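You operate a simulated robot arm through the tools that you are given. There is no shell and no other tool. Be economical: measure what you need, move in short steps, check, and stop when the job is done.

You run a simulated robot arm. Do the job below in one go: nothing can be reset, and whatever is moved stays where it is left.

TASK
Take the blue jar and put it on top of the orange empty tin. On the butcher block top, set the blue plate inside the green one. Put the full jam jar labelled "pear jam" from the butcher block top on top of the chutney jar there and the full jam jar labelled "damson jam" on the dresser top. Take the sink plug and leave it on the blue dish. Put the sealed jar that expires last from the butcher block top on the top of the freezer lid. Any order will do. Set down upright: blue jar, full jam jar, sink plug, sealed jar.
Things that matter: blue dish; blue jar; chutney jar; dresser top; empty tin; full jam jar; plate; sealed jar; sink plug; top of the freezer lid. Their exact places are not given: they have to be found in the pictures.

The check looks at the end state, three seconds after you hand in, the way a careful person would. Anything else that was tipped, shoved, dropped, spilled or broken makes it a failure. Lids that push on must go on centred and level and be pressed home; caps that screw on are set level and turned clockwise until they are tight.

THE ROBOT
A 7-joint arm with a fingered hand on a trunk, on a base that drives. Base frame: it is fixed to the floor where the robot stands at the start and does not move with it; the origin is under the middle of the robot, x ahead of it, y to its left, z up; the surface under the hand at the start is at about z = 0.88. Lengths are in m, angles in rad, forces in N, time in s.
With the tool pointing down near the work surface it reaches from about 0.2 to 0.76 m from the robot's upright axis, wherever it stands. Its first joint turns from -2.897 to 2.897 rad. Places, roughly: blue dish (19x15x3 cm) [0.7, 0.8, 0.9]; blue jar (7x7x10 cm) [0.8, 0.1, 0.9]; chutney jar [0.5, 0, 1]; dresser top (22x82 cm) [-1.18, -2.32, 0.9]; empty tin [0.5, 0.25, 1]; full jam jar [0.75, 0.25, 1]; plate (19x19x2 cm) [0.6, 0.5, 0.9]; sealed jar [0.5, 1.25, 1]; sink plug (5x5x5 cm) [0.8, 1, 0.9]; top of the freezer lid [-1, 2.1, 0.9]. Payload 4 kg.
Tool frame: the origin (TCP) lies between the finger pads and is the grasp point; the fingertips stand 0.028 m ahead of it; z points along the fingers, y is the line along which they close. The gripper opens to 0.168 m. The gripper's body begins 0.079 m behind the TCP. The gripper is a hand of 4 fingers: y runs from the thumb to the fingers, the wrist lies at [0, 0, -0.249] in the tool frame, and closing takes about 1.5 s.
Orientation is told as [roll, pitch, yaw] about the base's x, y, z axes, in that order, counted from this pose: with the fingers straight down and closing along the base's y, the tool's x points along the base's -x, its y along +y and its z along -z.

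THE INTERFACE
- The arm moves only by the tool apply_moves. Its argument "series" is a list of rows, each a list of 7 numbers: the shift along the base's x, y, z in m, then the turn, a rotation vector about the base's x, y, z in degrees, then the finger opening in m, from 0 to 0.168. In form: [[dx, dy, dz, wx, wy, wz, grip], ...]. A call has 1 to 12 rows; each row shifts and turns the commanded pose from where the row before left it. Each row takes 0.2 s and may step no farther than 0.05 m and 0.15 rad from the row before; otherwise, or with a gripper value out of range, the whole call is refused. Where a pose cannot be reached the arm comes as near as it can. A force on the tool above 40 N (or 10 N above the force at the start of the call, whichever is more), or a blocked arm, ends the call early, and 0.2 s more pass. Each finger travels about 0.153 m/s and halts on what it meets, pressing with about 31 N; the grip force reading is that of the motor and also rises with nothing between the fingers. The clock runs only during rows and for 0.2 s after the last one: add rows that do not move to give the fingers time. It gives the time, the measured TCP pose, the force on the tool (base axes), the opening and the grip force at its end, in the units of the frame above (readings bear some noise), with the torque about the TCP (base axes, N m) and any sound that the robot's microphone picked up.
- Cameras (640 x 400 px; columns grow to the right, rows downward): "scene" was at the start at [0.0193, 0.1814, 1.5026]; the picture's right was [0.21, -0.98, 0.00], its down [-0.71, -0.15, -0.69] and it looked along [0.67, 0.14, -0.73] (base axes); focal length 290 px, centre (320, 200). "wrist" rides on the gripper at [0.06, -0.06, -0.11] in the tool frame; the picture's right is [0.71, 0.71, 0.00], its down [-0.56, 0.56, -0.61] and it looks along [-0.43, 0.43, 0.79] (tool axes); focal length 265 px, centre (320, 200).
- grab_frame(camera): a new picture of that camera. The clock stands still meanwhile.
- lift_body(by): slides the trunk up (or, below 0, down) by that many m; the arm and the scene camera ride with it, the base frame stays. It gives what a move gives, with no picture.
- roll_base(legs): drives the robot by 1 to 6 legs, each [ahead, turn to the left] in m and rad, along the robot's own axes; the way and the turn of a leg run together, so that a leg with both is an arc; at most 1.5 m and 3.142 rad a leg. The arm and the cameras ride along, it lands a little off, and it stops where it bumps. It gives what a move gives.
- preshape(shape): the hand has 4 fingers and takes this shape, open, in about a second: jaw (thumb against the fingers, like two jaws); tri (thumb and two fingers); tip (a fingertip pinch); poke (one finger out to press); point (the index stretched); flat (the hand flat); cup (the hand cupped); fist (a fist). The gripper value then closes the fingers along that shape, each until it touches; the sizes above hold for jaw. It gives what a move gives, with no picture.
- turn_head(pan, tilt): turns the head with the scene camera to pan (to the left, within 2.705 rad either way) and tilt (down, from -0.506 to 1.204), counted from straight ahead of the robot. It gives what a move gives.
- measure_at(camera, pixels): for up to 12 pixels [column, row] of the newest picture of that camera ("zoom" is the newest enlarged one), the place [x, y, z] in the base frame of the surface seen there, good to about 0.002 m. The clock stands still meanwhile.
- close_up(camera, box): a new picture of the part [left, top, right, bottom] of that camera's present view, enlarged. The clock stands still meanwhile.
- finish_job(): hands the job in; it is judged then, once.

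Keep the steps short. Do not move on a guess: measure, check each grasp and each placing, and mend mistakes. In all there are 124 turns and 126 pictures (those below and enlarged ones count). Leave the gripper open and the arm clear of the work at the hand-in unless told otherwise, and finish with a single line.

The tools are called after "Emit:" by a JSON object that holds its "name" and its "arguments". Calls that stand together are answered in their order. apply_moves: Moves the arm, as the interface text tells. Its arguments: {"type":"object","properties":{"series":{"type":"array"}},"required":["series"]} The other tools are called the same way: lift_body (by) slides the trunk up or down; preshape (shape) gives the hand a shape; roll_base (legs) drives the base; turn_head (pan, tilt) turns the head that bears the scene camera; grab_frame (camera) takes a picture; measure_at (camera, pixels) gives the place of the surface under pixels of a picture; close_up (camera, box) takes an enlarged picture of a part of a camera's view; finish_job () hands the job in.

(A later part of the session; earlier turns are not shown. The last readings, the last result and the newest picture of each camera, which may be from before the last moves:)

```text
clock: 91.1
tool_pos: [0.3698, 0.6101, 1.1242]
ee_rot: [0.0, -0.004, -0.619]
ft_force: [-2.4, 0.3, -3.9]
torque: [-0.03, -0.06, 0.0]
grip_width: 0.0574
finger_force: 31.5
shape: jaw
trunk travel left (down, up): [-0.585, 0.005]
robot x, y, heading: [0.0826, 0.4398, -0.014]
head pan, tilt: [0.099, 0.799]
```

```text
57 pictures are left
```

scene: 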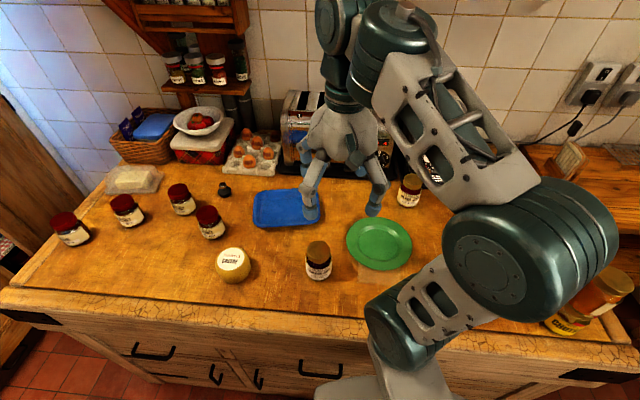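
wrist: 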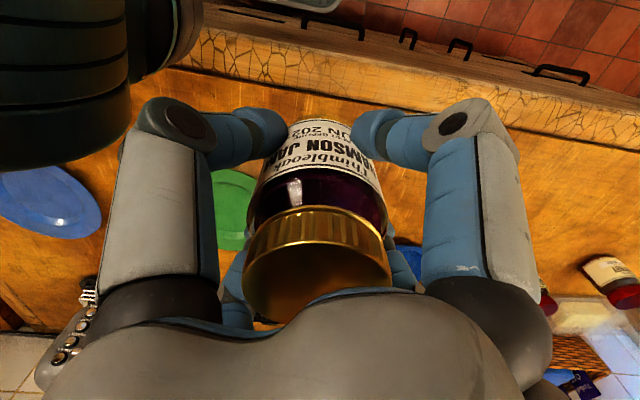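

Held firmly. Before driving, I look around behind for the dresser and obstacles.

Emit:
{"name": "roll_base", "arguments": {"legs": [[-0.45, 0]]}}

Emit:
{"name": "turn_head", "arguments": {"pan": -2.2, "tilt": 0.45}}

Emit:
{"name": "grab_frame", "arguments": {"camera": "scene"}}

Emit:
{"name": "turn_head", "arguments": {"pan": 2.5, "tilt": 0.45}}

Emit:
{"name": "grab_frame", "arguments": {"camera": "scene"}}

```text
clock: 93.8
tool_pos: [-0.0804, 0.6152, 1.1247]
ee_rot: [0.0, -0.003, -0.61]
ft_force: [0.1, -0.4, -3.3]
torque: [0.0, -0.01, 0.01]
grip_width: 0.0576
finger_force: 31.1
shape: jaw
trunk travel left (down, up): [-0.585, 0.005]
robot x, y, heading: [-0.3662, 0.4422, -0.009]
head pan, tilt: [0.099, 0.799]
```

```text
clock: 95.9
tool_pos: [-0.0792, 0.6153, 1.1245]
ee_rot: [-0.001, -0.003, -0.611]
ft_force: [-0.2, 0.0, -2.9]
torque: [0.01, 0.0, 0.0]
grip_width: 0.0575
finger_force: 31.0
shape: jaw
trunk travel left (down, up): [-0.585, 0.005]
robot x, y, heading: [-0.3683, 0.4453, -0.006]
head pan, tilt: [-2.201, 0.45]
```

```text
56 pictures are left
```

scene: 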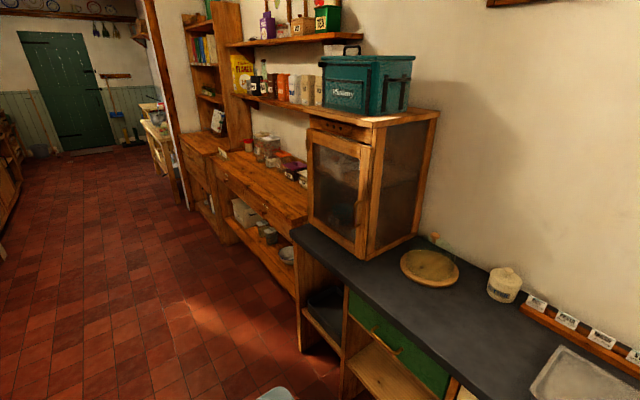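

```text
clock: 99.6
tool_pos: [-0.078, 0.6147, 1.1256]
ee_rot: [0.0, -0.004, -0.61]
ft_force: [-0.8, -0.2, -3.7]
torque: [0.0, -0.01, -0.04]
grip_width: 0.0574
finger_force: 31.2
shape: jaw
trunk travel left (down, up): [-0.585, 0.005]
robot x, y, heading: [-0.3659, 0.4432, -0.007]
head pan, tilt: [2.499, 0.45]
```

```text
55 pictures are left
```

scene: 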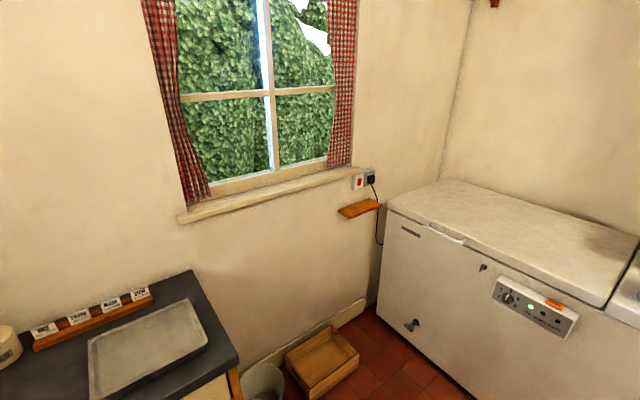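

I measure the wall furniture and free lane.

Emit:
{"name": "turn_head", "arguments": {"pan": -2.0, "tilt": 0.4}}

Emit:
{"name": "grab_frame", "arguments": {"camera": "scene"}}

Emit:
{"name": "close_up", "arguments": {"camera": "scene", "box": [230, 90, 410, 250]}}

```text
clock: 103.2
tool_pos: [-0.0796, 0.6136, 1.1244]
ee_rot: [0.0, -0.003, -0.611]
ft_force: [0.2, -0.4, -3.3]
torque: [0.04, 0.05, -0.03]
grip_width: 0.0576
finger_force: 30.8
shape: jaw
trunk travel left (down, up): [-0.585, 0.005]
robot x, y, heading: [-0.3654, 0.4466, -0.009]
head pan, tilt: [-2.0, 0.4]
```

```text
54 pictures are left
```

scene: 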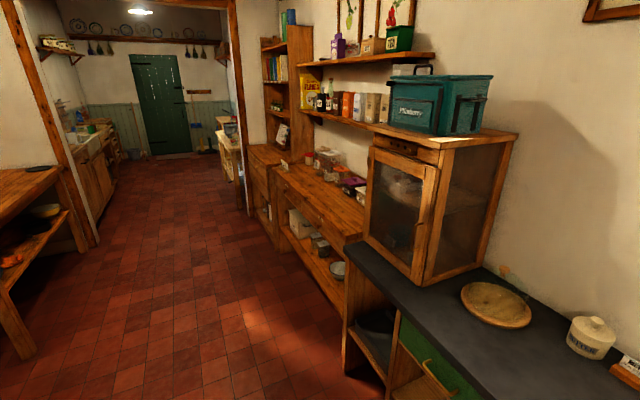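

```text
2.50 times, centred on (320, 170) of scene
```

zoom: 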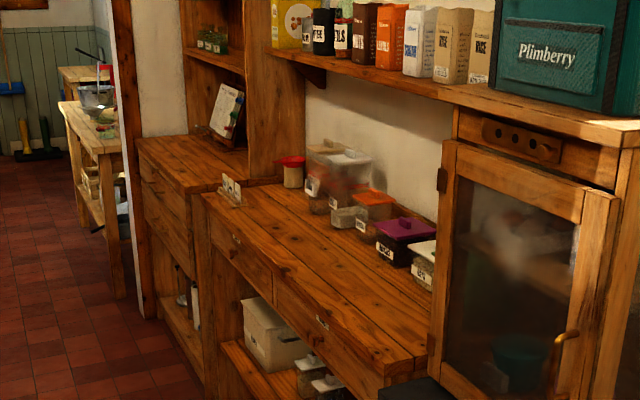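

Emit:
{"name": "measure_at", "arguments": {"camera": "zoom", "pixels": [[300, 300], [250, 240], [380, 370], [200, 195], [185, 165], [290, 180], [300, 210], [130, 150], [150, 160], [220, 150], [350, 225], [330, 165]]}}

Emit:
{"name": "measure_at", "arguments": {"camera": "scene", "pixels": [[60, 190], [10, 270], [345, 360], [345, 245], [285, 255], [80, 240], [20, 355], [160, 330]]}}

```text
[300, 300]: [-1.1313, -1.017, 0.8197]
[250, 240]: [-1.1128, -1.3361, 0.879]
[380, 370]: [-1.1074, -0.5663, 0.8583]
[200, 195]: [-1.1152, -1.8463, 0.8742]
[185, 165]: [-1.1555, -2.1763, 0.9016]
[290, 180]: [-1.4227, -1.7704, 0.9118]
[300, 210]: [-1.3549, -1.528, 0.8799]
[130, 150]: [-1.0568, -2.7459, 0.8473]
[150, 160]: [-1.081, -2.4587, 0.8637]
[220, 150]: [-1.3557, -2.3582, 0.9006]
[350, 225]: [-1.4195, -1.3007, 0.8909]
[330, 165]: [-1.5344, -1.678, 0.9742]
```

```text
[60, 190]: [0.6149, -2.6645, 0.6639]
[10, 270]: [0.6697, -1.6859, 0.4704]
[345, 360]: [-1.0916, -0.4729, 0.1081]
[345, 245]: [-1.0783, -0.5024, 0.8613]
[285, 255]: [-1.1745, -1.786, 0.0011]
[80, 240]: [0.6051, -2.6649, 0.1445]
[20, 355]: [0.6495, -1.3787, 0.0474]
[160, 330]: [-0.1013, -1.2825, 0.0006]
```

The dresser's free front strip is x −1.07…−1.29, y −1.9…−2.75, z 0.901. I drive there: turn right, 2.76 m along, turn right, ahead 0.2.

Emit:
{"name": "roll_base", "arguments": {"legs": [[0, -1.563], [1.4, 0], [1.36, 0], [0, -1.571], [0.2, 0]]}}

Emit:
{"name": "turn_head", "arguments": {"pan": 0.1, "tilt": 0.7}}

Emit:
{"name": "grab_frame", "arguments": {"camera": "scene"}}

```text
clock: 125.6
tool_pos: [-0.9147, -2.5058, 1.1242]
ee_rot: [0.0, -0.004, 2.508]
ft_force: [-0.3, 1.1, -3.3]
torque: [0.0, -0.03, -0.05]
grip_width: 0.0573
finger_force: 31.2
shape: jaw
trunk travel left (down, up): [-0.585, 0.005]
robot x, y, heading: [-0.6206, -2.3374, 3.114]
head pan, tilt: [-2.0, 0.4]
```

```text
clock: 127.6
tool_pos: [-0.913, -2.5052, 1.1246]
ee_rot: [0.0, -0.002, 2.508]
ft_force: [0.1, -0.6, -3.1]
torque: [0.04, 0.02, -0.02]
grip_width: 0.0572
finger_force: 31.8
shape: jaw
trunk travel left (down, up): [-0.585, 0.005]
robot x, y, heading: [-0.6195, -2.3376, 3.112]
head pan, tilt: [0.099, 0.7]
```

```text
52 pictures are left
```

scene: 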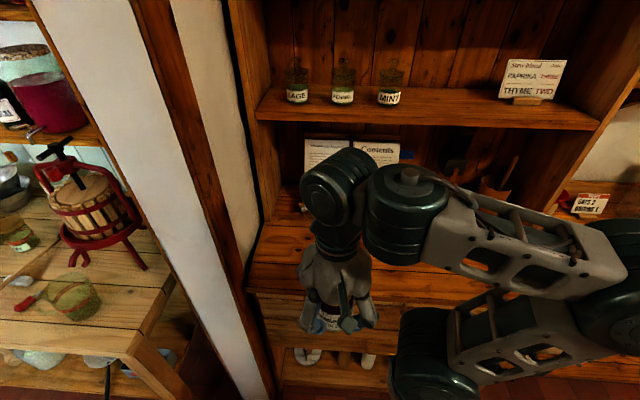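

Emit:
{"name": "measure_at", "arguments": {"camera": "scene", "pixels": [[262, 112], [420, 122], [590, 125], [270, 250], [290, 285], [440, 290], [265, 215], [300, 225], [420, 275], [262, 290]]}}

```text
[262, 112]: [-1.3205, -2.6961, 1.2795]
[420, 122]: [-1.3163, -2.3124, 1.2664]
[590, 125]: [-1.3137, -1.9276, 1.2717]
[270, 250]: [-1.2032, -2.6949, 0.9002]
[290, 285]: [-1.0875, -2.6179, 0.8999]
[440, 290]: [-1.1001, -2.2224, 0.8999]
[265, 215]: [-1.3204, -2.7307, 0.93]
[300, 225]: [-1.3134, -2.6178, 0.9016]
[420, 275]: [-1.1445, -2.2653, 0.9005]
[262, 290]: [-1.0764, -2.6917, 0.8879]
```

I carry the jar to (−1.155, −2.45) and lower close to the top.

Emit:
{"name": "apply_moves", "arguments": {"series": [[-0.0403, 0.0092, 0, 0, 0, 0, 0.05], [-0.0403, 0.0092, 0, 0, 0, 0, 0.05], [-0.0403, 0.0092, 0, 0, 0, 0, 0.05], [-0.0403, 0.0092, 0, 0, 0, 0, 0.05], [-0.0403, 0.0092, 0, 0, 0, 0, 0.05], [-0.0403, 0.0092, 0, 0, 0, 0, 0.05], [0, 0, -0.045, 0, 0, 0, 0.05], [0, 0, -0.045, 0, 0, 0, 0.05], [0, 0, -0.045, 0, 0, 0, 0.05], [0, 0, -0.025, 0, 0, 0, 0.05], [0, 0, -0.008, 0, 0, 0, 0.05]]}}

Emit:
{"name": "grab_frame", "arguments": {"camera": "scene"}}

```text
clock: 130.0
tool_pos: [-1.1551, -2.4503, 0.9583]
ee_rot: [0.0, -0.005, 2.509]
ft_force: [-0.4, 0.2, -3.3]
torque: [0.0, -0.01, -0.01]
grip_width: 0.0571
finger_force: 30.7
shape: jaw
trunk travel left (down, up): [-0.585, 0.005]
robot x, y, heading: [-0.6181, -2.3434, 3.107]
head pan, tilt: [0.099, 0.7]
```

```text
51 pictures are left
```

scene: 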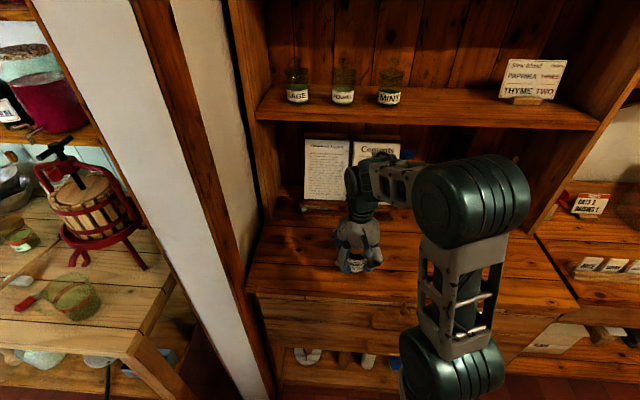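

About 1 cm above. I lower gently to contact.

Emit:
{"name": "apply_moves", "arguments": {"series": [[0, 0, -0.004, 0, 0, 0, 0.05], [0, 0, -0.002, 0, 0, 0, 0.05], [0, 0, -0.002, 0, 0, 0, 0.05], [0, 0, -0.001, 0, 0, 0, 0.05], [0, 0, -0.001, 0, 0, 0, 0.05], [0, 0, 0, 0, 0, 0, 0.05]]}}

```text
clock: 131.4
tool_pos: [-1.156, -2.4493, 0.9467]
ee_rot: [-0.001, -0.004, 2.51]
ft_force: [-0.1, -0.3, -3.8]
torque: [0.02, 0.0, 0.01]
grip_width: 0.057
finger_force: 31.6
shape: jaw
trunk travel left (down, up): [-0.585, 0.005]
robot x, y, heading: [-0.6217, -2.3386, 3.112]
head pan, tilt: [0.099, 0.7]
```

Emit:
{"name": "apply_moves", "arguments": {"series": [[0, 0, -0.001, 0, 0, 0, 0.05], [0, 0, -0.001, 0, 0, 0, 0.05], [0, 0, -0.001, 0, 0, 0, 0.05], [0, 0, 0, 0, 0, 0, 0.05]]}}

```text
clock: 132.4
tool_pos: [-1.1552, -2.4498, 0.9446]
ee_rot: [0.004, -0.008, 2.508]
ft_force: [-3.0, -2.2, 21.9]
torque: [-0.1, 0.13, 0.01]
grip_width: 0.0577
finger_force: 30.6
shape: jaw
trunk travel left (down, up): [-0.585, 0.005]
robot x, y, heading: [-0.621, -2.3433, 3.114]
head pan, tilt: [0.099, 0.7]
```

Standing on the dresser (22 N). Release, rise, retract.

Emit:
{"name": "apply_moves", "arguments": {"series": [[0, 0, 0.001, 0, 0, 0, 0.058], [0, 0, 0, 0, 0, 0, 0.08], [0, 0, 0, 0, 0, 0, 0.11], [0, 0, 0, 0, 0, 0, 0.12], [0, 0, 0.04, 0, 0, 0, 0.12], [0, 0, 0.045, 0, 0, 0, 0.12], [0.03, 0, 0.035, 0, 0, 0, 0.12], [0.045, 0, 0.02, 0, 0, 0, 0.12], [0.045, 0, 0.02, 0, 0, 0, 0.12], [0.045, 0, 0.02, 0, 0, 0, 0.12], [0.045, 0, 0, 0, 0, 0, 0.12]]}}

Emit:
{"name": "grab_frame", "arguments": {"camera": "scene"}}

```text
clock: 134.8
tool_pos: [-0.9451, -2.4469, 1.1271]
ee_rot: [0.0, -0.003, 2.497]
ft_force: [0.7, -1.2, 0.5]
torque: [0.13, 0.1, 0.0]
grip_width: 0.1197
finger_force: 0.1
shape: jaw
trunk travel left (down, up): [-0.585, 0.005]
robot x, y, heading: [-0.6206, -2.3412, 3.105]
head pan, tilt: [0.099, 0.7]
```

```text
50 pictures are left
```

scene: 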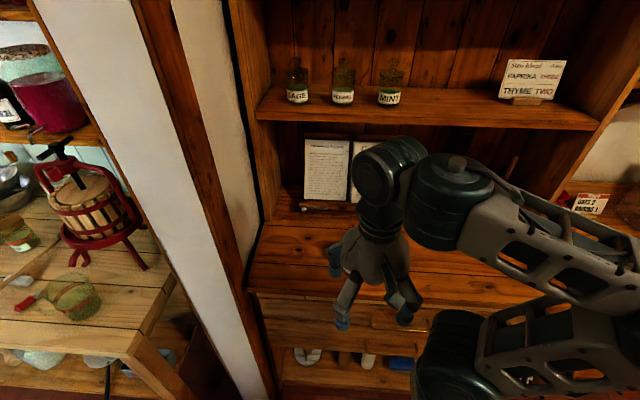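

Jar left behind on the dresser; I'll view it while leaving. Now I drive to the right-hand end of the counter for the blue plate, checking the jar first by a look back.

Emit:
{"name": "roll_base", "arguments": {"legs": [[0, -2.024], [1.0, 0]]}}

Emit:
{"name": "turn_head", "arguments": {"pan": 2.6, "tilt": 0.4}}

Emit:
{"name": "grab_frame", "arguments": {"camera": "scene"}}

Emit:
{"name": "turn_head", "arguments": {"pan": 0.0, "tilt": 0.6}}

Emit:
{"name": "grab_frame", "arguments": {"camera": "scene"}}

```text
clock: 144.9
tool_pos: [-0.0928, -1.1095, 1.1266]
ee_rot: [-0.001, -0.003, 0.477]
ft_force: [0.6, 0.5, 0.8]
torque: [0.0, -0.02, -0.01]
grip_width: 0.1195
finger_force: 0.0
shape: jaw
trunk travel left (down, up): [-0.585, 0.005]
robot x, y, heading: [-0.1404, -1.4473, 1.077]
head pan, tilt: [0.099, 0.7]
```

```text
clock: 147.2
tool_pos: [-0.0938, -1.1094, 1.127]
ee_rot: [0.001, -0.002, 0.478]
ft_force: [-0.1, -0.5, 0.2]
torque: [0.0, -0.01, 0.0]
grip_width: 0.1195
finger_force: 0.1
shape: jaw
trunk travel left (down, up): [-0.585, 0.005]
robot x, y, heading: [-0.1438, -1.4487, 1.08]
head pan, tilt: [2.601, 0.4]
```

```text
49 pictures are left
```

scene: 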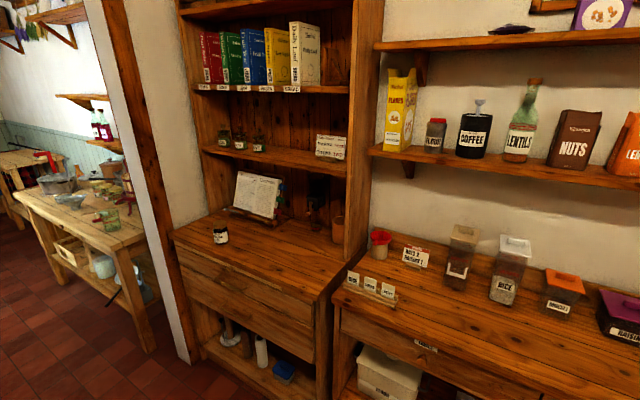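

```text
clock: 149.5
tool_pos: [-0.0932, -1.1084, 1.1267]
ee_rot: [-0.001, -0.003, 0.477]
ft_force: [-0.4, -0.7, -1.0]
torque: [-0.01, -0.01, -0.01]
grip_width: 0.1196
finger_force: 0.1
shape: jaw
trunk travel left (down, up): [-0.585, 0.005]
robot x, y, heading: [-0.1436, -1.4473, 1.085]
head pan, tilt: [0.0, 0.6]
```

```text
48 pictures are left
```

scene: 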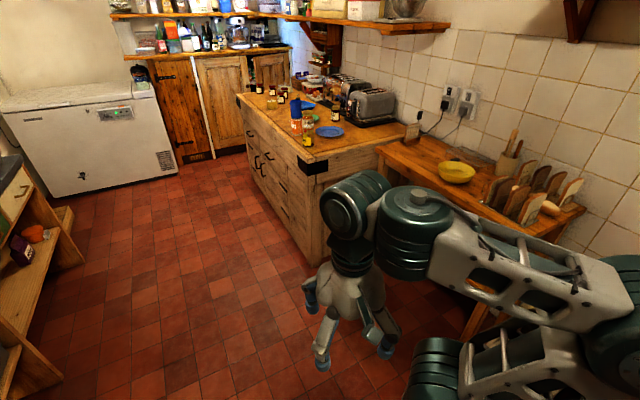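

The damson jar stands upright on the dresser. I measure the side table to know where I may stand.

Emit:
{"name": "measure_at", "arguments": {"camera": "scene", "pixels": [[380, 155], [470, 188], [560, 245], [475, 315], [328, 160], [385, 150], [300, 220], [325, 210]]}}

```text
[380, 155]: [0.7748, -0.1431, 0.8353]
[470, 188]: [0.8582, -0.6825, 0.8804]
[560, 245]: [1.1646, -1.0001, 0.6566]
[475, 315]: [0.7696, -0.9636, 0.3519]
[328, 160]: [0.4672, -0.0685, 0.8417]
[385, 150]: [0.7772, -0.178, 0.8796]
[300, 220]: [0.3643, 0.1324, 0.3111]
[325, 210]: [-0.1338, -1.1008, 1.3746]
```

Table front edge is x = 0.77. I drive to about (0.42, −0.53), heading 63°.

Emit:
{"name": "roll_base", "arguments": {"legs": [[0, -0.058], [1.07, 0], [0, 0.083]]}}

Emit:
{"name": "preshape", "arguments": {"shape": "tip"}}

Emit:
{"name": "turn_head", "arguments": {"pan": 0.05, "tilt": 0.8}}

Emit:
{"name": "grab_frame", "arguments": {"camera": "scene"}}

```text
clock: 156.0
tool_pos: [0.4544, -0.1908, 1.1266]
ee_rot: [0.001, -0.004, 0.508]
ft_force: [0.7, -0.1, -0.6]
torque: [-0.02, -0.01, -0.01]
grip_width: 0.1197
finger_force: 0.1
shape: jaw
trunk travel left (down, up): [-0.585, 0.005]
robot x, y, heading: [0.4174, -0.5324, 1.104]
head pan, tilt: [0.0, 0.6]
```

```text
clock: 156.9
tool_pos: [0.4536, -0.1909, 1.126]
ee_rot: [-0.002, -0.004, 0.508]
ft_force: [-0.1, -0.2, 1.1]
torque: [0.01, 0.0, 0.0]
grip_width: 0.168
finger_force: 0.1
shape: tip
trunk travel left (down, up): [-0.585, 0.005]
robot x, y, heading: [0.4155, -0.5306, 1.112]
head pan, tilt: [0.0, 0.6]
```

```text
clock: 157.6
tool_pos: [0.453, -0.1905, 1.1262]
ee_rot: [0.0, -0.006, 0.507]
ft_force: [-1.0, -0.5, 0.4]
torque: [-0.01, 0.0, 0.0]
grip_width: 0.168
finger_force: 0.0
shape: tip
trunk travel left (down, up): [-0.585, 0.005]
robot x, y, heading: [0.4155, -0.5276, 1.116]
head pan, tilt: [0.051, 0.799]
```

```text
47 pictures are left
```

scene: 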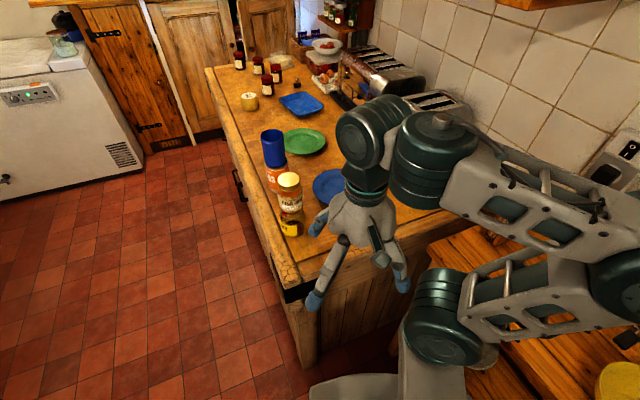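

I rotate the hand to point its pinch axis along the approach direction, move over the rim's right side, then tilt 41°.

Emit:
{"name": "apply_moves", "arguments": {"series": [[0.0167, 0.0363, 0.006, 0, 0, -7.9, 0.06], [0.0167, 0.0363, 0.006, 0, 0, -7.9, 0.06], [0.0167, 0.0363, 0.006, 0, 0, -7.9, 0.06], [0.0167, 0.0363, 0.006, 0, 0, -7.9, 0.06], [0.0167, 0.0363, 0.006, 0, 0, -7.9, 0.06], [0.0167, 0.0363, 0.006, 0, 0, -7.9, 0.06], [0.0167, 0.0363, 0.006, 0, 0, -7.9, 0.06]]}}

Emit:
{"name": "apply_moves", "arguments": {"series": [[0, 0, 0, 6.72, -3.33, 0, 0.06], [0, 0, 0, 6.72, -3.33, 0, 0.06], [0, 0, 0, 6.72, -3.33, 0, 0.06], [0, 0, 0, 6.72, -3.33, 0, 0.06], [0, 0, 0, 6.72, -3.33, 0, 0.06], [0, 0, 0, 6.72, -3.33, 0, 0.06]]}}

Emit:
{"name": "grab_frame", "arguments": {"camera": "scene"}}

Emit:
{"name": "grab_frame", "arguments": {"camera": "wrist"}}

```text
clock: 159.2
tool_pos: [0.5727, 0.0634, 1.1667]
ee_rot: [-0.002, -0.004, -0.46]
ft_force: [0.6, -0.5, 0.1]
torque: [0.02, 0.06, -0.02]
grip_width: 0.0602
finger_force: 0.1
shape: tip
trunk travel left (down, up): [-0.585, 0.005]
robot x, y, heading: [0.419, -0.5313, 1.108]
head pan, tilt: [0.051, 0.799]
```

```text
clock: 160.6
tool_pos: [0.5764, 0.0766, 1.2058]
ee_rot: [0.687, 0.003, -0.457]
ft_force: [0.3, 0.4, -0.7]
torque: [-0.02, 0.0, 0.02]
grip_width: 0.06
finger_force: 0.0
shape: tip
out of reach, approached as far as the arm can: row 1, 2, 6
trunk travel left (down, up): [-0.585, 0.005]
robot x, y, heading: [0.4167, -0.5296, 1.115]
head pan, tilt: [0.051, 0.799]
```

```text
46 pictures are left
```

scene: 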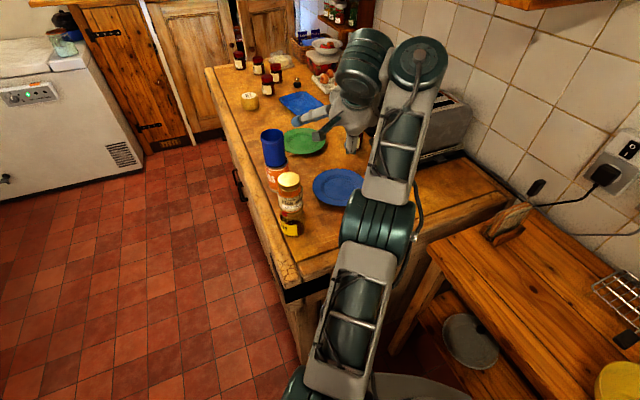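

```text
45 pictures are left
```

wrist: 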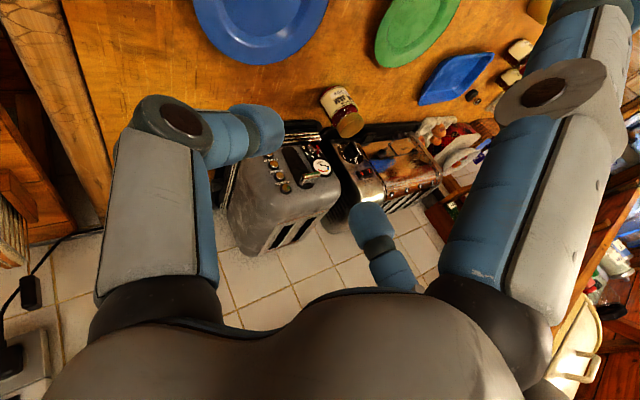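

Tilt is 39°. Before lowering the trunk 0.29 m, I check the elbow links' heights over the counter edge.

Emit:
{"name": "measure_at", "arguments": {"camera": "scene", "pixels": [[375, 235], [345, 300], [345, 240], [405, 245], [330, 360], [395, 150], [370, 190], [410, 60]]}}

Emit:
{"name": "lift_body", "arguments": {"by": -0.15}}

Emit:
{"name": "apply_moves", "arguments": {"series": [[0, 0, 0, 2.7, -1.3, 0, 0.025], [0, 0, 0, 2.7, -1.3, 0, 0.025], [0, 0, 0, 0, 0, 0, 0.025]]}}

Emit:
{"name": "grab_frame", "arguments": {"camera": "scene"}}

```text
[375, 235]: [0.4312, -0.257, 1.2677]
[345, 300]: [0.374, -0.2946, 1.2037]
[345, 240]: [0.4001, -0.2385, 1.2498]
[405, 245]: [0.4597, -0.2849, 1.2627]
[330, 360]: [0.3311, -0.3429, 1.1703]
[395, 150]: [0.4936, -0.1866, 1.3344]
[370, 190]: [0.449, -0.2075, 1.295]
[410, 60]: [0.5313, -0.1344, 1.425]
```

```text
clock: 162.3
tool_pos: [0.5765, 0.0764, 1.0561]
ee_rot: [0.685, 0.004, -0.454]
ft_force: [0.5, 1.3, 0.0]
torque: [0.0, -0.02, 0.03]
grip_width: 0.0602
finger_force: 0.0
shape: tip
trunk travel left (down, up): [-0.435, 0.155]
robot x, y, heading: [0.4145, -0.5283, 1.111]
head pan, tilt: [0.051, 0.799]
```

```text
clock: 163.1
tool_pos: [0.5861, 0.0712, 1.0986]
ee_rot: [0.777, 0.006, -0.45]
ft_force: [0.4, 0.6, 0.0]
torque: [-0.01, 0.0, -0.01]
grip_width: 0.0252
finger_force: 0.0
shape: tip
out of reach, approached as far as the arm can: row 1, 2
trunk travel left (down, up): [-0.435, 0.155]
robot x, y, heading: [0.4118, -0.5276, 1.111]
head pan, tilt: [0.051, 0.799]
```

```text
44 pictures are left
```

scene: 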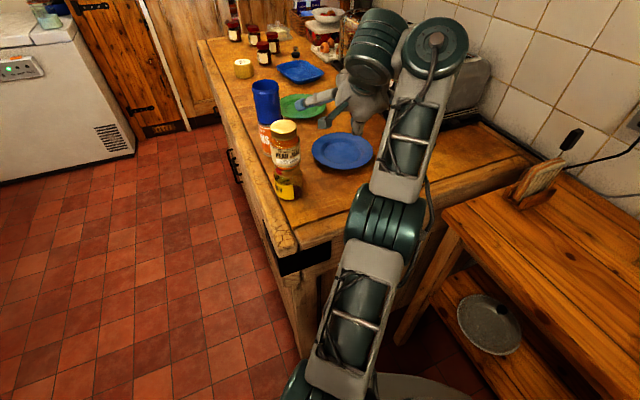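

Tilt is 44.5° now. I re-measure the blue plate's edge for its exact centre before lowering.

Emit:
{"name": "measure_at", "arguments": {"camera": "scene", "pixels": [[313, 151], [374, 152], [341, 134], [344, 168], [330, 165], [360, 165], [323, 137], [344, 148]]}}

Emit:
{"name": "lift_body", "arguments": {"by": -0.14}}

Emit:
{"name": "close_up", "arguments": {"camera": "scene", "box": [250, 0, 490, 150]}}

```text
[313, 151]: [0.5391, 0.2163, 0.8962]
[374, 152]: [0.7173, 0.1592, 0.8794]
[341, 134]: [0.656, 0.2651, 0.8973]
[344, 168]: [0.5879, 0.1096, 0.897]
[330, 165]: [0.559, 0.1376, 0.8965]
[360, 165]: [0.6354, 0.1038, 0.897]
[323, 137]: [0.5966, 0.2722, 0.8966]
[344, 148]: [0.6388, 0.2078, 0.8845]
```

```text
clock: 164.8
tool_pos: [0.5862, 0.0712, 0.9599]
ee_rot: [0.775, 0.007, -0.452]
ft_force: [0.4, 0.5, 0.0]
torque: [0.03, 0.03, -0.03]
grip_width: 0.0252
finger_force: 0.0
shape: tip
trunk travel left (down, up): [-0.295, 0.295]
robot x, y, heading: [0.4171, -0.5308, 1.112]
head pan, tilt: [0.051, 0.799]
```

```text
2.67 times, centred on (370, 75) of scene
```

zoom: 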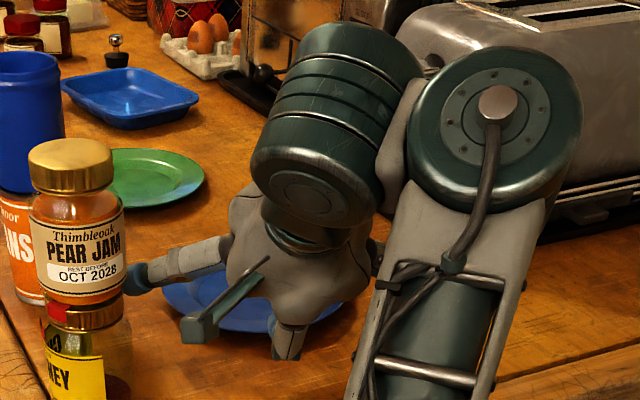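

Plate centre ≈ (0.629, 0.190), rim radius ≈ 0.093. I lower the last 4 cm by the trunk, just outside the rim.

Emit:
{"name": "lift_body", "arguments": {"by": -0.041}}

Emit:
{"name": "close_up", "arguments": {"camera": "scene", "box": [250, 0, 490, 150]}}

Emit:
{"name": "grab_frame", "arguments": {"camera": "wrist"}}

```text
clock: 165.7
tool_pos: [0.586, 0.0718, 0.9182]
ee_rot: [0.778, 0.007, -0.452]
ft_force: [0.1, 0.9, 0.0]
torque: [0.02, 0.02, 0.01]
grip_width: 0.0251
finger_force: 0.1
shape: tip
trunk travel left (down, up): [-0.254, 0.336]
robot x, y, heading: [0.4173, -0.5298, 1.109]
head pan, tilt: [0.051, 0.799]
```

```text
2.67 times, centred on (370, 75) of scene
```

zoom: 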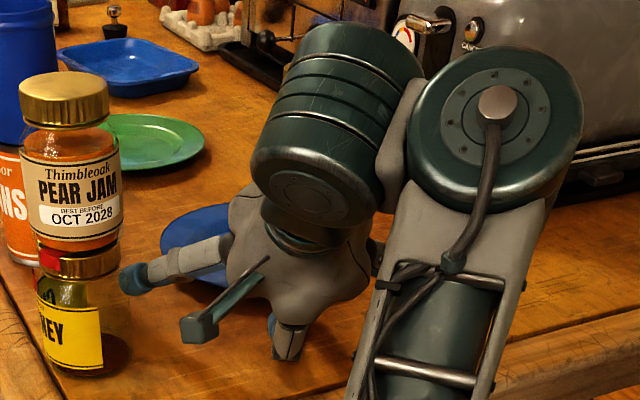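

```text
41 pictures are left
```

wrist: 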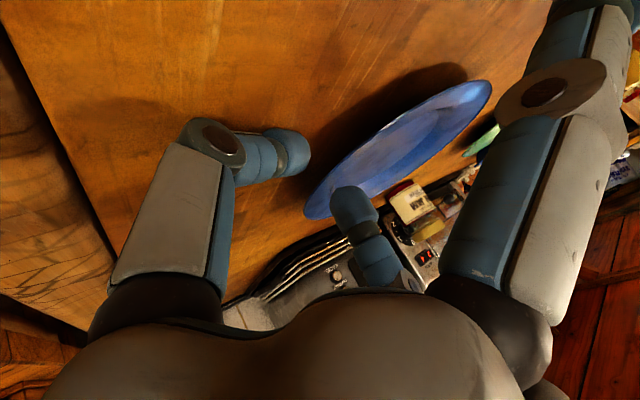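

No contact; the rim lies between the two fingertips. I advance in small steps.

Emit:
{"name": "apply_moves", "arguments": {"series": [[0.002, 0.009, 0, 0, 0, 0, 0.025], [0.002, 0.009, 0, 0, 0, 0, 0.025], [0.001, 0.006, 0, 0, 0, 0, 0.025]]}}

Emit:
{"name": "grab_frame", "arguments": {"camera": "wrist"}}

```text
clock: 166.4
tool_pos: [0.5899, 0.0966, 0.9173]
ee_rot: [0.778, 0.007, -0.452]
ft_force: [0.3, -0.8, 0.8]
torque: [-0.02, 0.02, 0.01]
grip_width: 0.0253
finger_force: 0.0
shape: tip
trunk travel left (down, up): [-0.254, 0.336]
robot x, y, heading: [0.4147, -0.5331, 1.113]
head pan, tilt: [0.051, 0.799]
```

```text
40 pictures are left
```

wrist: 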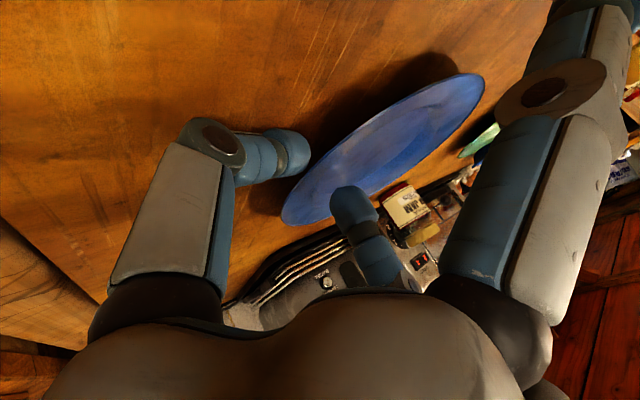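

Emit:
{"name": "apply_moves", "arguments": {"series": [[0.002, 0.005, 0, 0, 0, 0, 0.025], [0.002, 0.004, 0, 0, 0, 0, 0.025], [0.001, 0.003, 0, 0, 0, 0, 0.025]]}}

Emit:
{"name": "close_up", "arguments": {"camera": "wrist", "box": [180, 60, 500, 260]}}

```text
clock: 167.2
tool_pos: [0.5954, 0.1067, 0.9167]
ee_rot: [0.777, 0.008, -0.452]
ft_force: [-0.7, -1.5, 1.3]
torque: [-0.01, 0.0, 0.03]
grip_width: 0.0253
finger_force: 0.0
shape: tip
trunk travel left (down, up): [-0.254, 0.336]
robot x, y, heading: [0.4177, -0.527, 1.105]
head pan, tilt: [0.051, 0.799]
```

```text
2.00 times, centred on (340, 160) of wrist
```

zoom: 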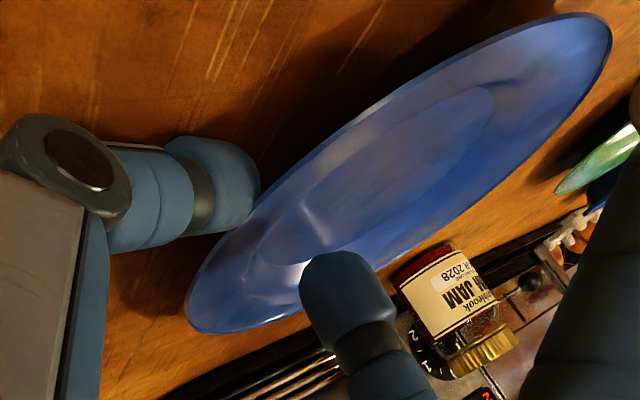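

The rim begins to overlap the lower fingertip. Another centimetre, watching the force.

Emit:
{"name": "apply_moves", "arguments": {"series": [[0.002, 0.004, 0, 0, 0, 0, 0.025], [0.002, 0.004, 0, 0, 0, 0, 0.025], [0, 0, 0, 0, 0, 0, 0.025]]}}

Emit:
{"name": "close_up", "arguments": {"camera": "wrist", "box": [180, 60, 500, 260]}}

```text
clock: 168.1
tool_pos: [0.6001, 0.115, 0.9165]
ee_rot: [0.778, 0.006, -0.452]
ft_force: [0.0, -0.7, 1.6]
torque: [-0.06, 0.0, -0.01]
grip_width: 0.025
finger_force: 0.1
shape: tip
trunk travel left (down, up): [-0.254, 0.336]
robot x, y, heading: [0.4143, -0.5309, 1.118]
head pan, tilt: [0.051, 0.799]
```

```text
2.00 times, centred on (340, 160) of wrist
```

zoom: 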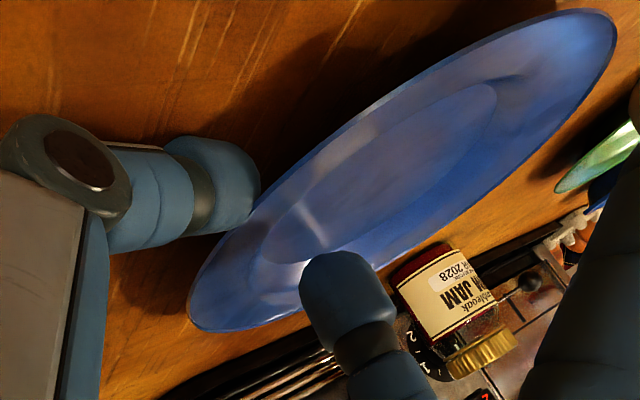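

The plate is being pushed along: the fingertip is slightly too high. I back off 8 mm, go down 5 mm and try again.

Emit:
{"name": "apply_moves", "arguments": {"series": [[-0.004, -0.008, 0, 0, 0, 0, 0.025], [0, 0, -0.003, 0, 0, 0, 0.025], [0, 0, -0.002, 0, 0, 0, 0.025], [0, 0, 0, 0, 0, 0, 0.025]]}}

```text
clock: 169.1
tool_pos: [0.5941, 0.1053, 0.9135]
ee_rot: [0.78, 0.006, -0.453]
ft_force: [-1.8, -2.0, 7.7]
torque: [-0.06, 0.05, 0.0]
grip_width: 0.0247
finger_force: 0.1
shape: tip
trunk travel left (down, up): [-0.254, 0.336]
robot x, y, heading: [0.4175, -0.5318, 1.105]
head pan, tilt: [0.051, 0.799]
```

Touching the board now (8 N). I rise 1 mm and advance again.

Emit:
{"name": "apply_moves", "arguments": {"series": [[0.001, 0.002, 0.001, 0, 0, 0, 0.022], [0.002, 0.004, 0, 0, 0, 0, 0.022], [0.002, 0.005, 0, 0, 0, 0, 0.022], [0.002, 0.005, 0, 0, 0, 0, 0.022], [0, 0, 0, 0, 0, 0, 0.022]]}}

Emit:
{"name": "close_up", "arguments": {"camera": "wrist", "box": [180, 60, 500, 260]}}

```text
clock: 170.2
tool_pos: [0.6016, 0.1237, 0.9142]
ee_rot: [0.778, 0.006, -0.452]
ft_force: [-0.7, -1.2, 3.8]
torque: [-0.07, -0.01, -0.01]
grip_width: 0.022
finger_force: 0.1
shape: tip
trunk travel left (down, up): [-0.254, 0.336]
robot x, y, heading: [0.4137, -0.5315, 1.111]
head pan, tilt: [0.051, 0.799]
```

```text
2.00 times, centred on (340, 160) of wrist
```

zoom: 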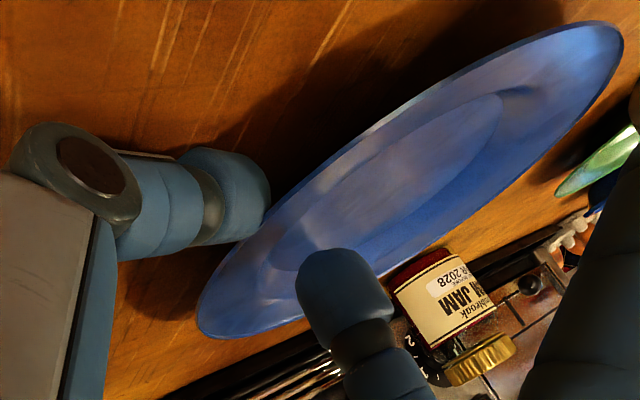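

Emit:
{"name": "measure_at", "arguments": {"camera": "zoom", "pixels": [[290, 190], [203, 310], [618, 60], [480, 55], [250, 325], [255, 240], [400, 170], [440, 85], [350, 150], [235, 160], [255, 190]]}}

```text
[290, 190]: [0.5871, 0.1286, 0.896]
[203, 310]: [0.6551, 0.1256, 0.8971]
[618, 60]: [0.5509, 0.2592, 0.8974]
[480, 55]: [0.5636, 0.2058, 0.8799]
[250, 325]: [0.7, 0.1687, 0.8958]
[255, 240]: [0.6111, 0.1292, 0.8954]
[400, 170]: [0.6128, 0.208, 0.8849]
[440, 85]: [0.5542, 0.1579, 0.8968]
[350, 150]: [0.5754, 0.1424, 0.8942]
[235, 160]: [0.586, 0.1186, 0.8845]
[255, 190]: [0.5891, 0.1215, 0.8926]
```

The rounded tip is just too thick to slip under freely. Closing should wedge it: the upper finger holds the plate from the inside slope while the lower one lifts the edge. I close slowly.

Emit:
{"name": "apply_moves", "arguments": {"series": [[0, 0, 0, 0, 0, 0, 0.016], [0, 0, 0, 0, 0, 0, 0.01], [0, 0, 0, 0, 0, 0, 0.0], [0, 0, 0, 0, 0, 0, 0.0], [0, 0, 0, 0, 0, 0, 0.0]]}}

Emit:
{"name": "close_up", "arguments": {"camera": "wrist", "box": [180, 60, 500, 260]}}

```text
clock: 171.4
tool_pos: [0.6015, 0.1239, 0.9123]
ee_rot: [0.776, 0.006, -0.452]
ft_force: [-1.0, -1.1, -0.2]
torque: [-0.01, -0.05, 0.01]
grip_width: 0.0001
finger_force: 31.1
shape: tip
trunk travel left (down, up): [-0.254, 0.336]
robot x, y, heading: [0.4163, -0.5305, 1.111]
head pan, tilt: [0.051, 0.799]
```

```text
2.00 times, centred on (340, 160) of wrist
```

zoom: 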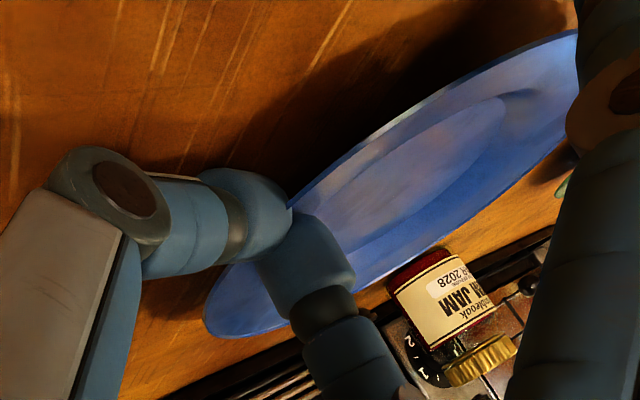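

The fingers met without the rim between them, so I need the rim to overhang: I'll drag the plate to the counter's right edge with a finger cluster in its well. First open, rise and untilt.

Emit:
{"name": "apply_moves", "arguments": {"series": [[0, 0, 0.003, 0, 0, 0, 0.03], [-0.006, -0.012, 0.01, 0, 0, 0, 0.03], [-0.006, -0.012, 0.03, 0, 0, 0, 0.03]]}}

Emit:
{"name": "lift_body", "arguments": {"by": 0.33}}

Emit:
{"name": "apply_moves", "arguments": {"series": [[0, 0, 0, -6.7, 3.25, 0, 0.03], [0, 0, 0, -6.7, 3.25, 0, 0.03], [0, 0, 0, -6.7, 3.25, 0, 0.03], [0, 0, 0, -6.7, 3.25, 0, 0.03], [0, 0, 0, -6.7, 3.25, 0, 0.03], [0, 0, 0, -6.5, 3.15, 0, 0.03]]}}

Emit:
{"name": "preshape", "arguments": {"shape": "jaw"}}

Emit:
{"name": "grab_frame", "arguments": {"camera": "scene"}}

```text
clock: 172.2
tool_pos: [0.5881, 0.0998, 0.9572]
ee_rot: [0.777, 0.006, -0.452]
ft_force: [0.6, 0.2, 0.1]
torque: [-0.01, -0.02, 0.01]
grip_width: 0.0301
finger_force: 0.0
shape: tip
trunk travel left (down, up): [-0.254, 0.336]
robot x, y, heading: [0.4156, -0.5289, 1.11]
head pan, tilt: [0.051, 0.799]
```

```text
clock: 175.5
tool_pos: [0.5894, 0.1, 1.2868]
ee_rot: [0.777, 0.007, -0.452]
ft_force: [0.5, 0.3, -0.1]
torque: [0.01, 0.01, -0.01]
grip_width: 0.0301
finger_force: 0.1
shape: tip
trunk travel left (down, up): [-0.584, 0.006]
robot x, y, heading: [0.4162, -0.5349, 1.114]
head pan, tilt: [0.051, 0.799]
```

```text
clock: 176.9
tool_pos: [0.5939, 0.021, 1.2635]
ee_rot: [0.064, 0.009, -0.459]
ft_force: [1.4, 0.5, 0.3]
torque: [0.01, 0.1, -0.05]
grip_width: 0.0303
finger_force: 0.0
shape: tip
out of reach, approached as far as the arm can: row 4, 5, 6
trunk travel left (down, up): [-0.584, 0.006]
robot x, y, heading: [0.4167, -0.5284, 1.111]
head pan, tilt: [0.051, 0.799]
```

```text
clock: 177.8
tool_pos: [0.5892, 0.0219, 1.2665]
ee_rot: [0.071, 0.006, -0.457]
ft_force: [-0.7, 0.1, 0.6]
torque: [-0.02, 0.0, 0.0]
grip_width: 0.1681
finger_force: 0.0
shape: jaw
trunk travel left (down, up): [-0.584, 0.006]
robot x, y, heading: [0.4181, -0.5301, 1.106]
head pan, tilt: [0.051, 0.799]
```

```text
35 pictures are left
```

scene: 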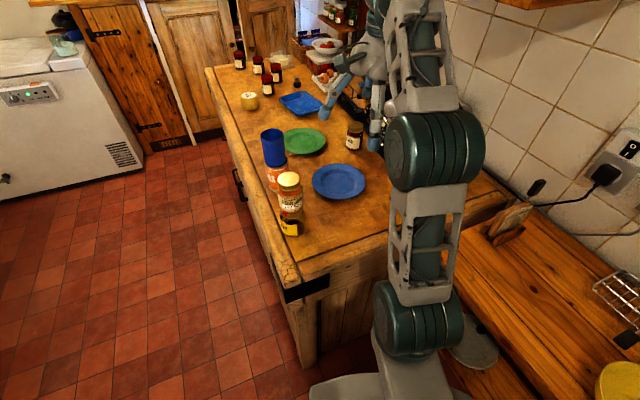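

I measure the plate again, and the counter's right border height.

Emit:
{"name": "measure_at", "arguments": {"camera": "scene", "pixels": [[312, 182], [366, 182], [339, 165], [339, 199], [325, 196], [353, 196], [360, 245], [350, 235], [340, 225], [330, 262], [375, 250], [338, 180]]}}

```text
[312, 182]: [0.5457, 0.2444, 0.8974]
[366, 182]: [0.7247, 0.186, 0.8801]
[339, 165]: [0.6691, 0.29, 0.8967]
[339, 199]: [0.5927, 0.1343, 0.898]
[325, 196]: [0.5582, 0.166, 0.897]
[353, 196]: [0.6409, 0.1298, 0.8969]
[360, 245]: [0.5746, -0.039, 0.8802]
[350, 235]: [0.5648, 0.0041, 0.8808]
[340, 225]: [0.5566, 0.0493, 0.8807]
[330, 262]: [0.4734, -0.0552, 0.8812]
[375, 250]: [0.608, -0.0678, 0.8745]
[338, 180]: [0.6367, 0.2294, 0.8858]
```

Plate centre ≈ (0.633, 0.221); border is flush, edge at y ≈ −0.068. I drive ahead 8 cm, close the fingers to a cluster, straighten the hand and go above the well.

Emit:
{"name": "roll_base", "arguments": {"legs": [[0.08, 0]]}}

Emit:
{"name": "apply_moves", "arguments": {"series": [[0, 0, -0.03, -3.65, 1.77, 0, 0.1], [0, 0, -0.03, 0, 0, 0, 0.05], [0, 0, -0.03, 0, 0, 0, 0.0], [0.0, 0.02, -0.03, 0, 0, 0, 0.0], [0, 0.04, -0.02, 0, 0, 0, 0.0], [0, 0.04, -0.02, 0, 0, 0, 0.0], [0, 0, -0.03, 0, 0, 0, 0.0]]}}

```text
clock: 178.8
tool_pos: [0.6234, 0.0927, 1.2652]
ee_rot: [0.068, 0.005, -0.454]
ft_force: [1.6, 1.7, -0.2]
torque: [-0.01, 0.02, -0.02]
grip_width: 0.1681
finger_force: 0.1
shape: jaw
trunk travel left (down, up): [-0.584, 0.006]
robot x, y, heading: [0.4499, -0.4585, 1.107]
head pan, tilt: [0.051, 0.799]
```

```text
clock: 180.4
tool_pos: [0.6258, 0.1933, 1.0753]
ee_rot: [-0.004, 0.006, -0.455]
ft_force: [0.0, -0.2, -0.4]
torque: [0.01, 0.04, -0.02]
grip_width: 0.0
finger_force: 30.6
shape: jaw
trunk travel left (down, up): [-0.584, 0.006]
robot x, y, heading: [0.4505, -0.4591, 1.11]
head pan, tilt: [0.051, 0.799]
```

Emit:
{"name": "apply_moves", "arguments": {"series": [[0.003, 0.0, -0.045, 0, 0, 0, 0.0], [0, 0, -0.045, 0, 0, 0, 0.0], [0, 0, -0.04, 0, 0, 0, 0.0], [0, 0, -0.015, 0, 0, 0, 0.0], [0, 0, -0.004, 0, 0, 0, 0.0], [0, 0, -0.003, 0, 0, 0, 0.0], [0, 0, -0.003, 0, 0, 0, 0.0], [0, 0, 0, 0, 0, 0, 0.0]]}}

Emit:
{"name": "close_up", "arguments": {"camera": "scene", "box": [270, 90, 430, 240]}}

```text
clock: 182.2
tool_pos: [0.6271, 0.1919, 0.9206]
ee_rot: [-0.005, 0.005, -0.456]
ft_force: [0.0, 0.2, 1.1]
torque: [0.0, 0.01, 0.01]
grip_width: 0.0
finger_force: 31.5
shape: jaw
trunk travel left (down, up): [-0.584, 0.006]
robot x, y, heading: [0.4516, -0.4583, 1.108]
head pan, tilt: [0.051, 0.799]
```

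```text
2.67 times, centred on (350, 165) of scene
```

zoom: 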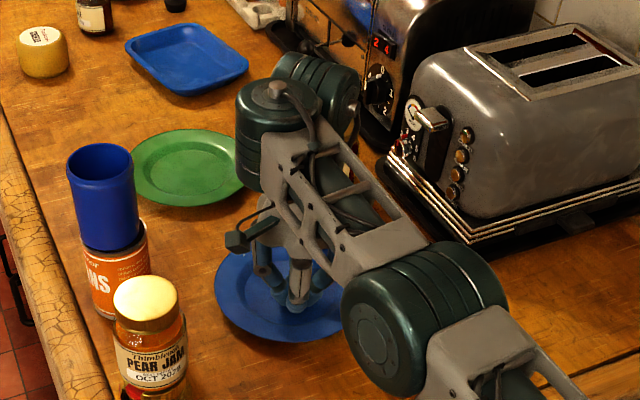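

Emit:
{"name": "apply_moves", "arguments": {"series": [[0, 0, -0.002, 0, 0, 0, 0.0], [0, 0, -0.002, 0, 0, 0, 0.0], [0, 0, -0.001, 0, 0, 0, 0.0], [0, 0, 0, 0, 0, 0, 0.0]]}}

```text
clock: 183.2
tool_pos: [0.6263, 0.1929, 0.918]
ee_rot: [0.001, 0.007, -0.459]
ft_force: [2.0, 0.0, 20.3]
torque: [0.0, -0.11, 0.02]
grip_width: 0.0
finger_force: 30.9
shape: jaw
trunk travel left (down, up): [-0.584, 0.006]
robot x, y, heading: [0.4494, -0.4597, 1.111]
head pan, tilt: [0.051, 0.799]
```

Contact with the well floor. I ease up 2 mm and start dragging towards −y.

Emit:
{"name": "apply_moves", "arguments": {"series": [[0, 0, 0.0015, 0, 0, 0, 0.0], [0, -0.01, 0, 0, 0, 0, 0.0], [0, -0.015, 0, 0, 0, 0, 0.0], [-0.002, -0.02, 0, 0, 0, 0, 0.0], [-0.002, -0.02, 0, 0, 0, 0, 0.0], [0, 0, 0, 0, 0, 0, 0.0]]}}

Emit:
{"name": "grab_frame", "arguments": {"camera": "scene"}}

```text
clock: 184.7
tool_pos: [0.6224, 0.1276, 0.917]
ee_rot: [-0.001, 0.007, -0.458]
ft_force: [1.8, 3.1, 24.0]
torque: [-0.01, -0.06, 0.0]
grip_width: 0.0
finger_force: 30.5
shape: jaw
trunk travel left (down, up): [-0.584, 0.006]
robot x, y, heading: [0.4473, -0.4606, 1.109]
head pan, tilt: [0.051, 0.799]
```

```text
33 pictures are left
```

scene: 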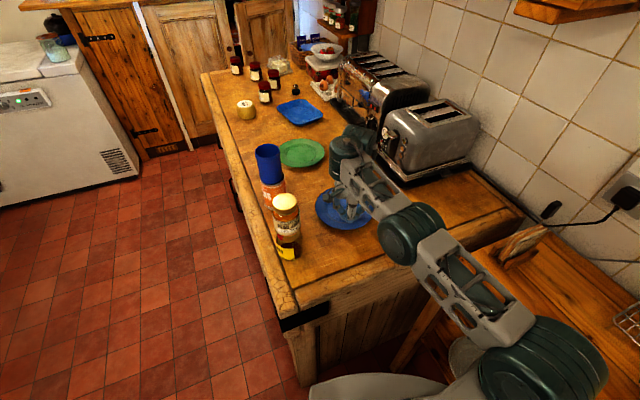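

Emit:
{"name": "measure_at", "arguments": {"camera": "scene", "pixels": [[317, 208], [330, 226], [345, 230], [325, 194], [364, 226]]}}

```text
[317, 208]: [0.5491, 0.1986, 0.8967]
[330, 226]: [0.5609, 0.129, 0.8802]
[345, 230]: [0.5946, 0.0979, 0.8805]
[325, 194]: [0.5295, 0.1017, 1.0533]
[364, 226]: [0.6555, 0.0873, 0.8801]
```

The plate follows (about 3 cm so far, finger against the slope). I continue dragging in steps.

Emit:
{"name": "apply_moves", "arguments": {"series": [[0, -0.005, 0.001, 0, 0, 0, 0.0], [-0.003, -0.02, 0, 0, 0, 0, 0.0], [-0.003, -0.02, 0, 0, 0, 0, 0.0], [-0.003, -0.02, 0, 0, 0, 0, 0.0], [-0.003, -0.02, 0, 0, 0, 0, 0.0], [-0.003, -0.02, 0, 0, 0, 0, 0.0], [-0.003, -0.02, 0, 0, 0, 0, 0.0], [-0.003, -0.015, 0, 0, 0, 0, 0.0], [0, 0, 0, 0, 0, 0, 0.0]]}}

Emit:
{"name": "grab_frame", "arguments": {"camera": "scene"}}

```text
clock: 186.7
tool_pos: [0.6016, -0.0118, 0.9192]
ee_rot: [-0.003, 0.004, -0.455]
ft_force: [0.0, 2.5, 6.7]
torque: [0.02, -0.01, 0.0]
grip_width: 0.0
finger_force: 31.2
shape: jaw
trunk travel left (down, up): [-0.584, 0.006]
robot x, y, heading: [0.4492, -0.4581, 1.109]
head pan, tilt: [0.051, 0.799]
```

```text
32 pictures are left
```

scene: 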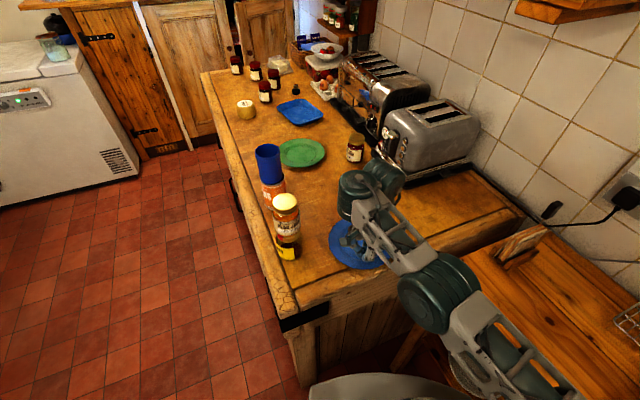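

Emit:
{"name": "measure_at", "arguments": {"camera": "scene", "pixels": [[331, 243], [336, 228], [345, 263], [375, 267], [334, 252]]}}

```text
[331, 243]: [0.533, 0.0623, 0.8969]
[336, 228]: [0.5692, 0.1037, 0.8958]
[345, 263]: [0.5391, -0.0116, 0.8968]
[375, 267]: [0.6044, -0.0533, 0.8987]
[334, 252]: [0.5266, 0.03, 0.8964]
```

Plate centre now ≈ (0.618, 0.037). Another 6 cm gives the wanted overhang.

Emit:
{"name": "apply_moves", "arguments": {"series": [[0, -0.02, 0, 0, 0, 0, 0.0], [0, -0.02, 0, 0, 0, 0, 0.0], [0, -0.018, 0, 0, 0, 0, 0.0], [0, 0.006, 0, 0, 0, 0, 0.0], [0, 0, 0.01, 0, 0, 0, 0.0], [0, 0, 0.04, 0, 0, 0, 0.0], [0, 0, 0.045, 0, 0, 0, 0.0], [0, 0, 0.045, 0, 0, 0, 0.03], [0, 0, 0.045, 0, 0, 0, 0.03]]}}

Emit:
{"name": "grab_frame", "arguments": {"camera": "scene"}}

```text
clock: 188.7
tool_pos: [0.62, -0.0165, 1.1115]
ee_rot: [-0.003, 0.004, -0.456]
ft_force: [0.8, -0.5, 0.2]
torque: [-0.01, 0.01, -0.01]
grip_width: 0.0299
finger_force: 0.1
shape: jaw
out of reach, approached as far as the arm can: row 1, 2, 3
trunk travel left (down, up): [-0.584, 0.006]
robot x, y, heading: [0.4544, -0.457, 1.113]
head pan, tilt: [0.051, 0.799]
```

```text
31 pictures are left
```

scene: 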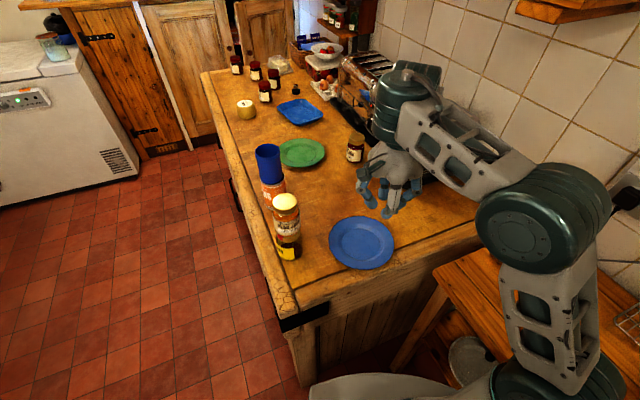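

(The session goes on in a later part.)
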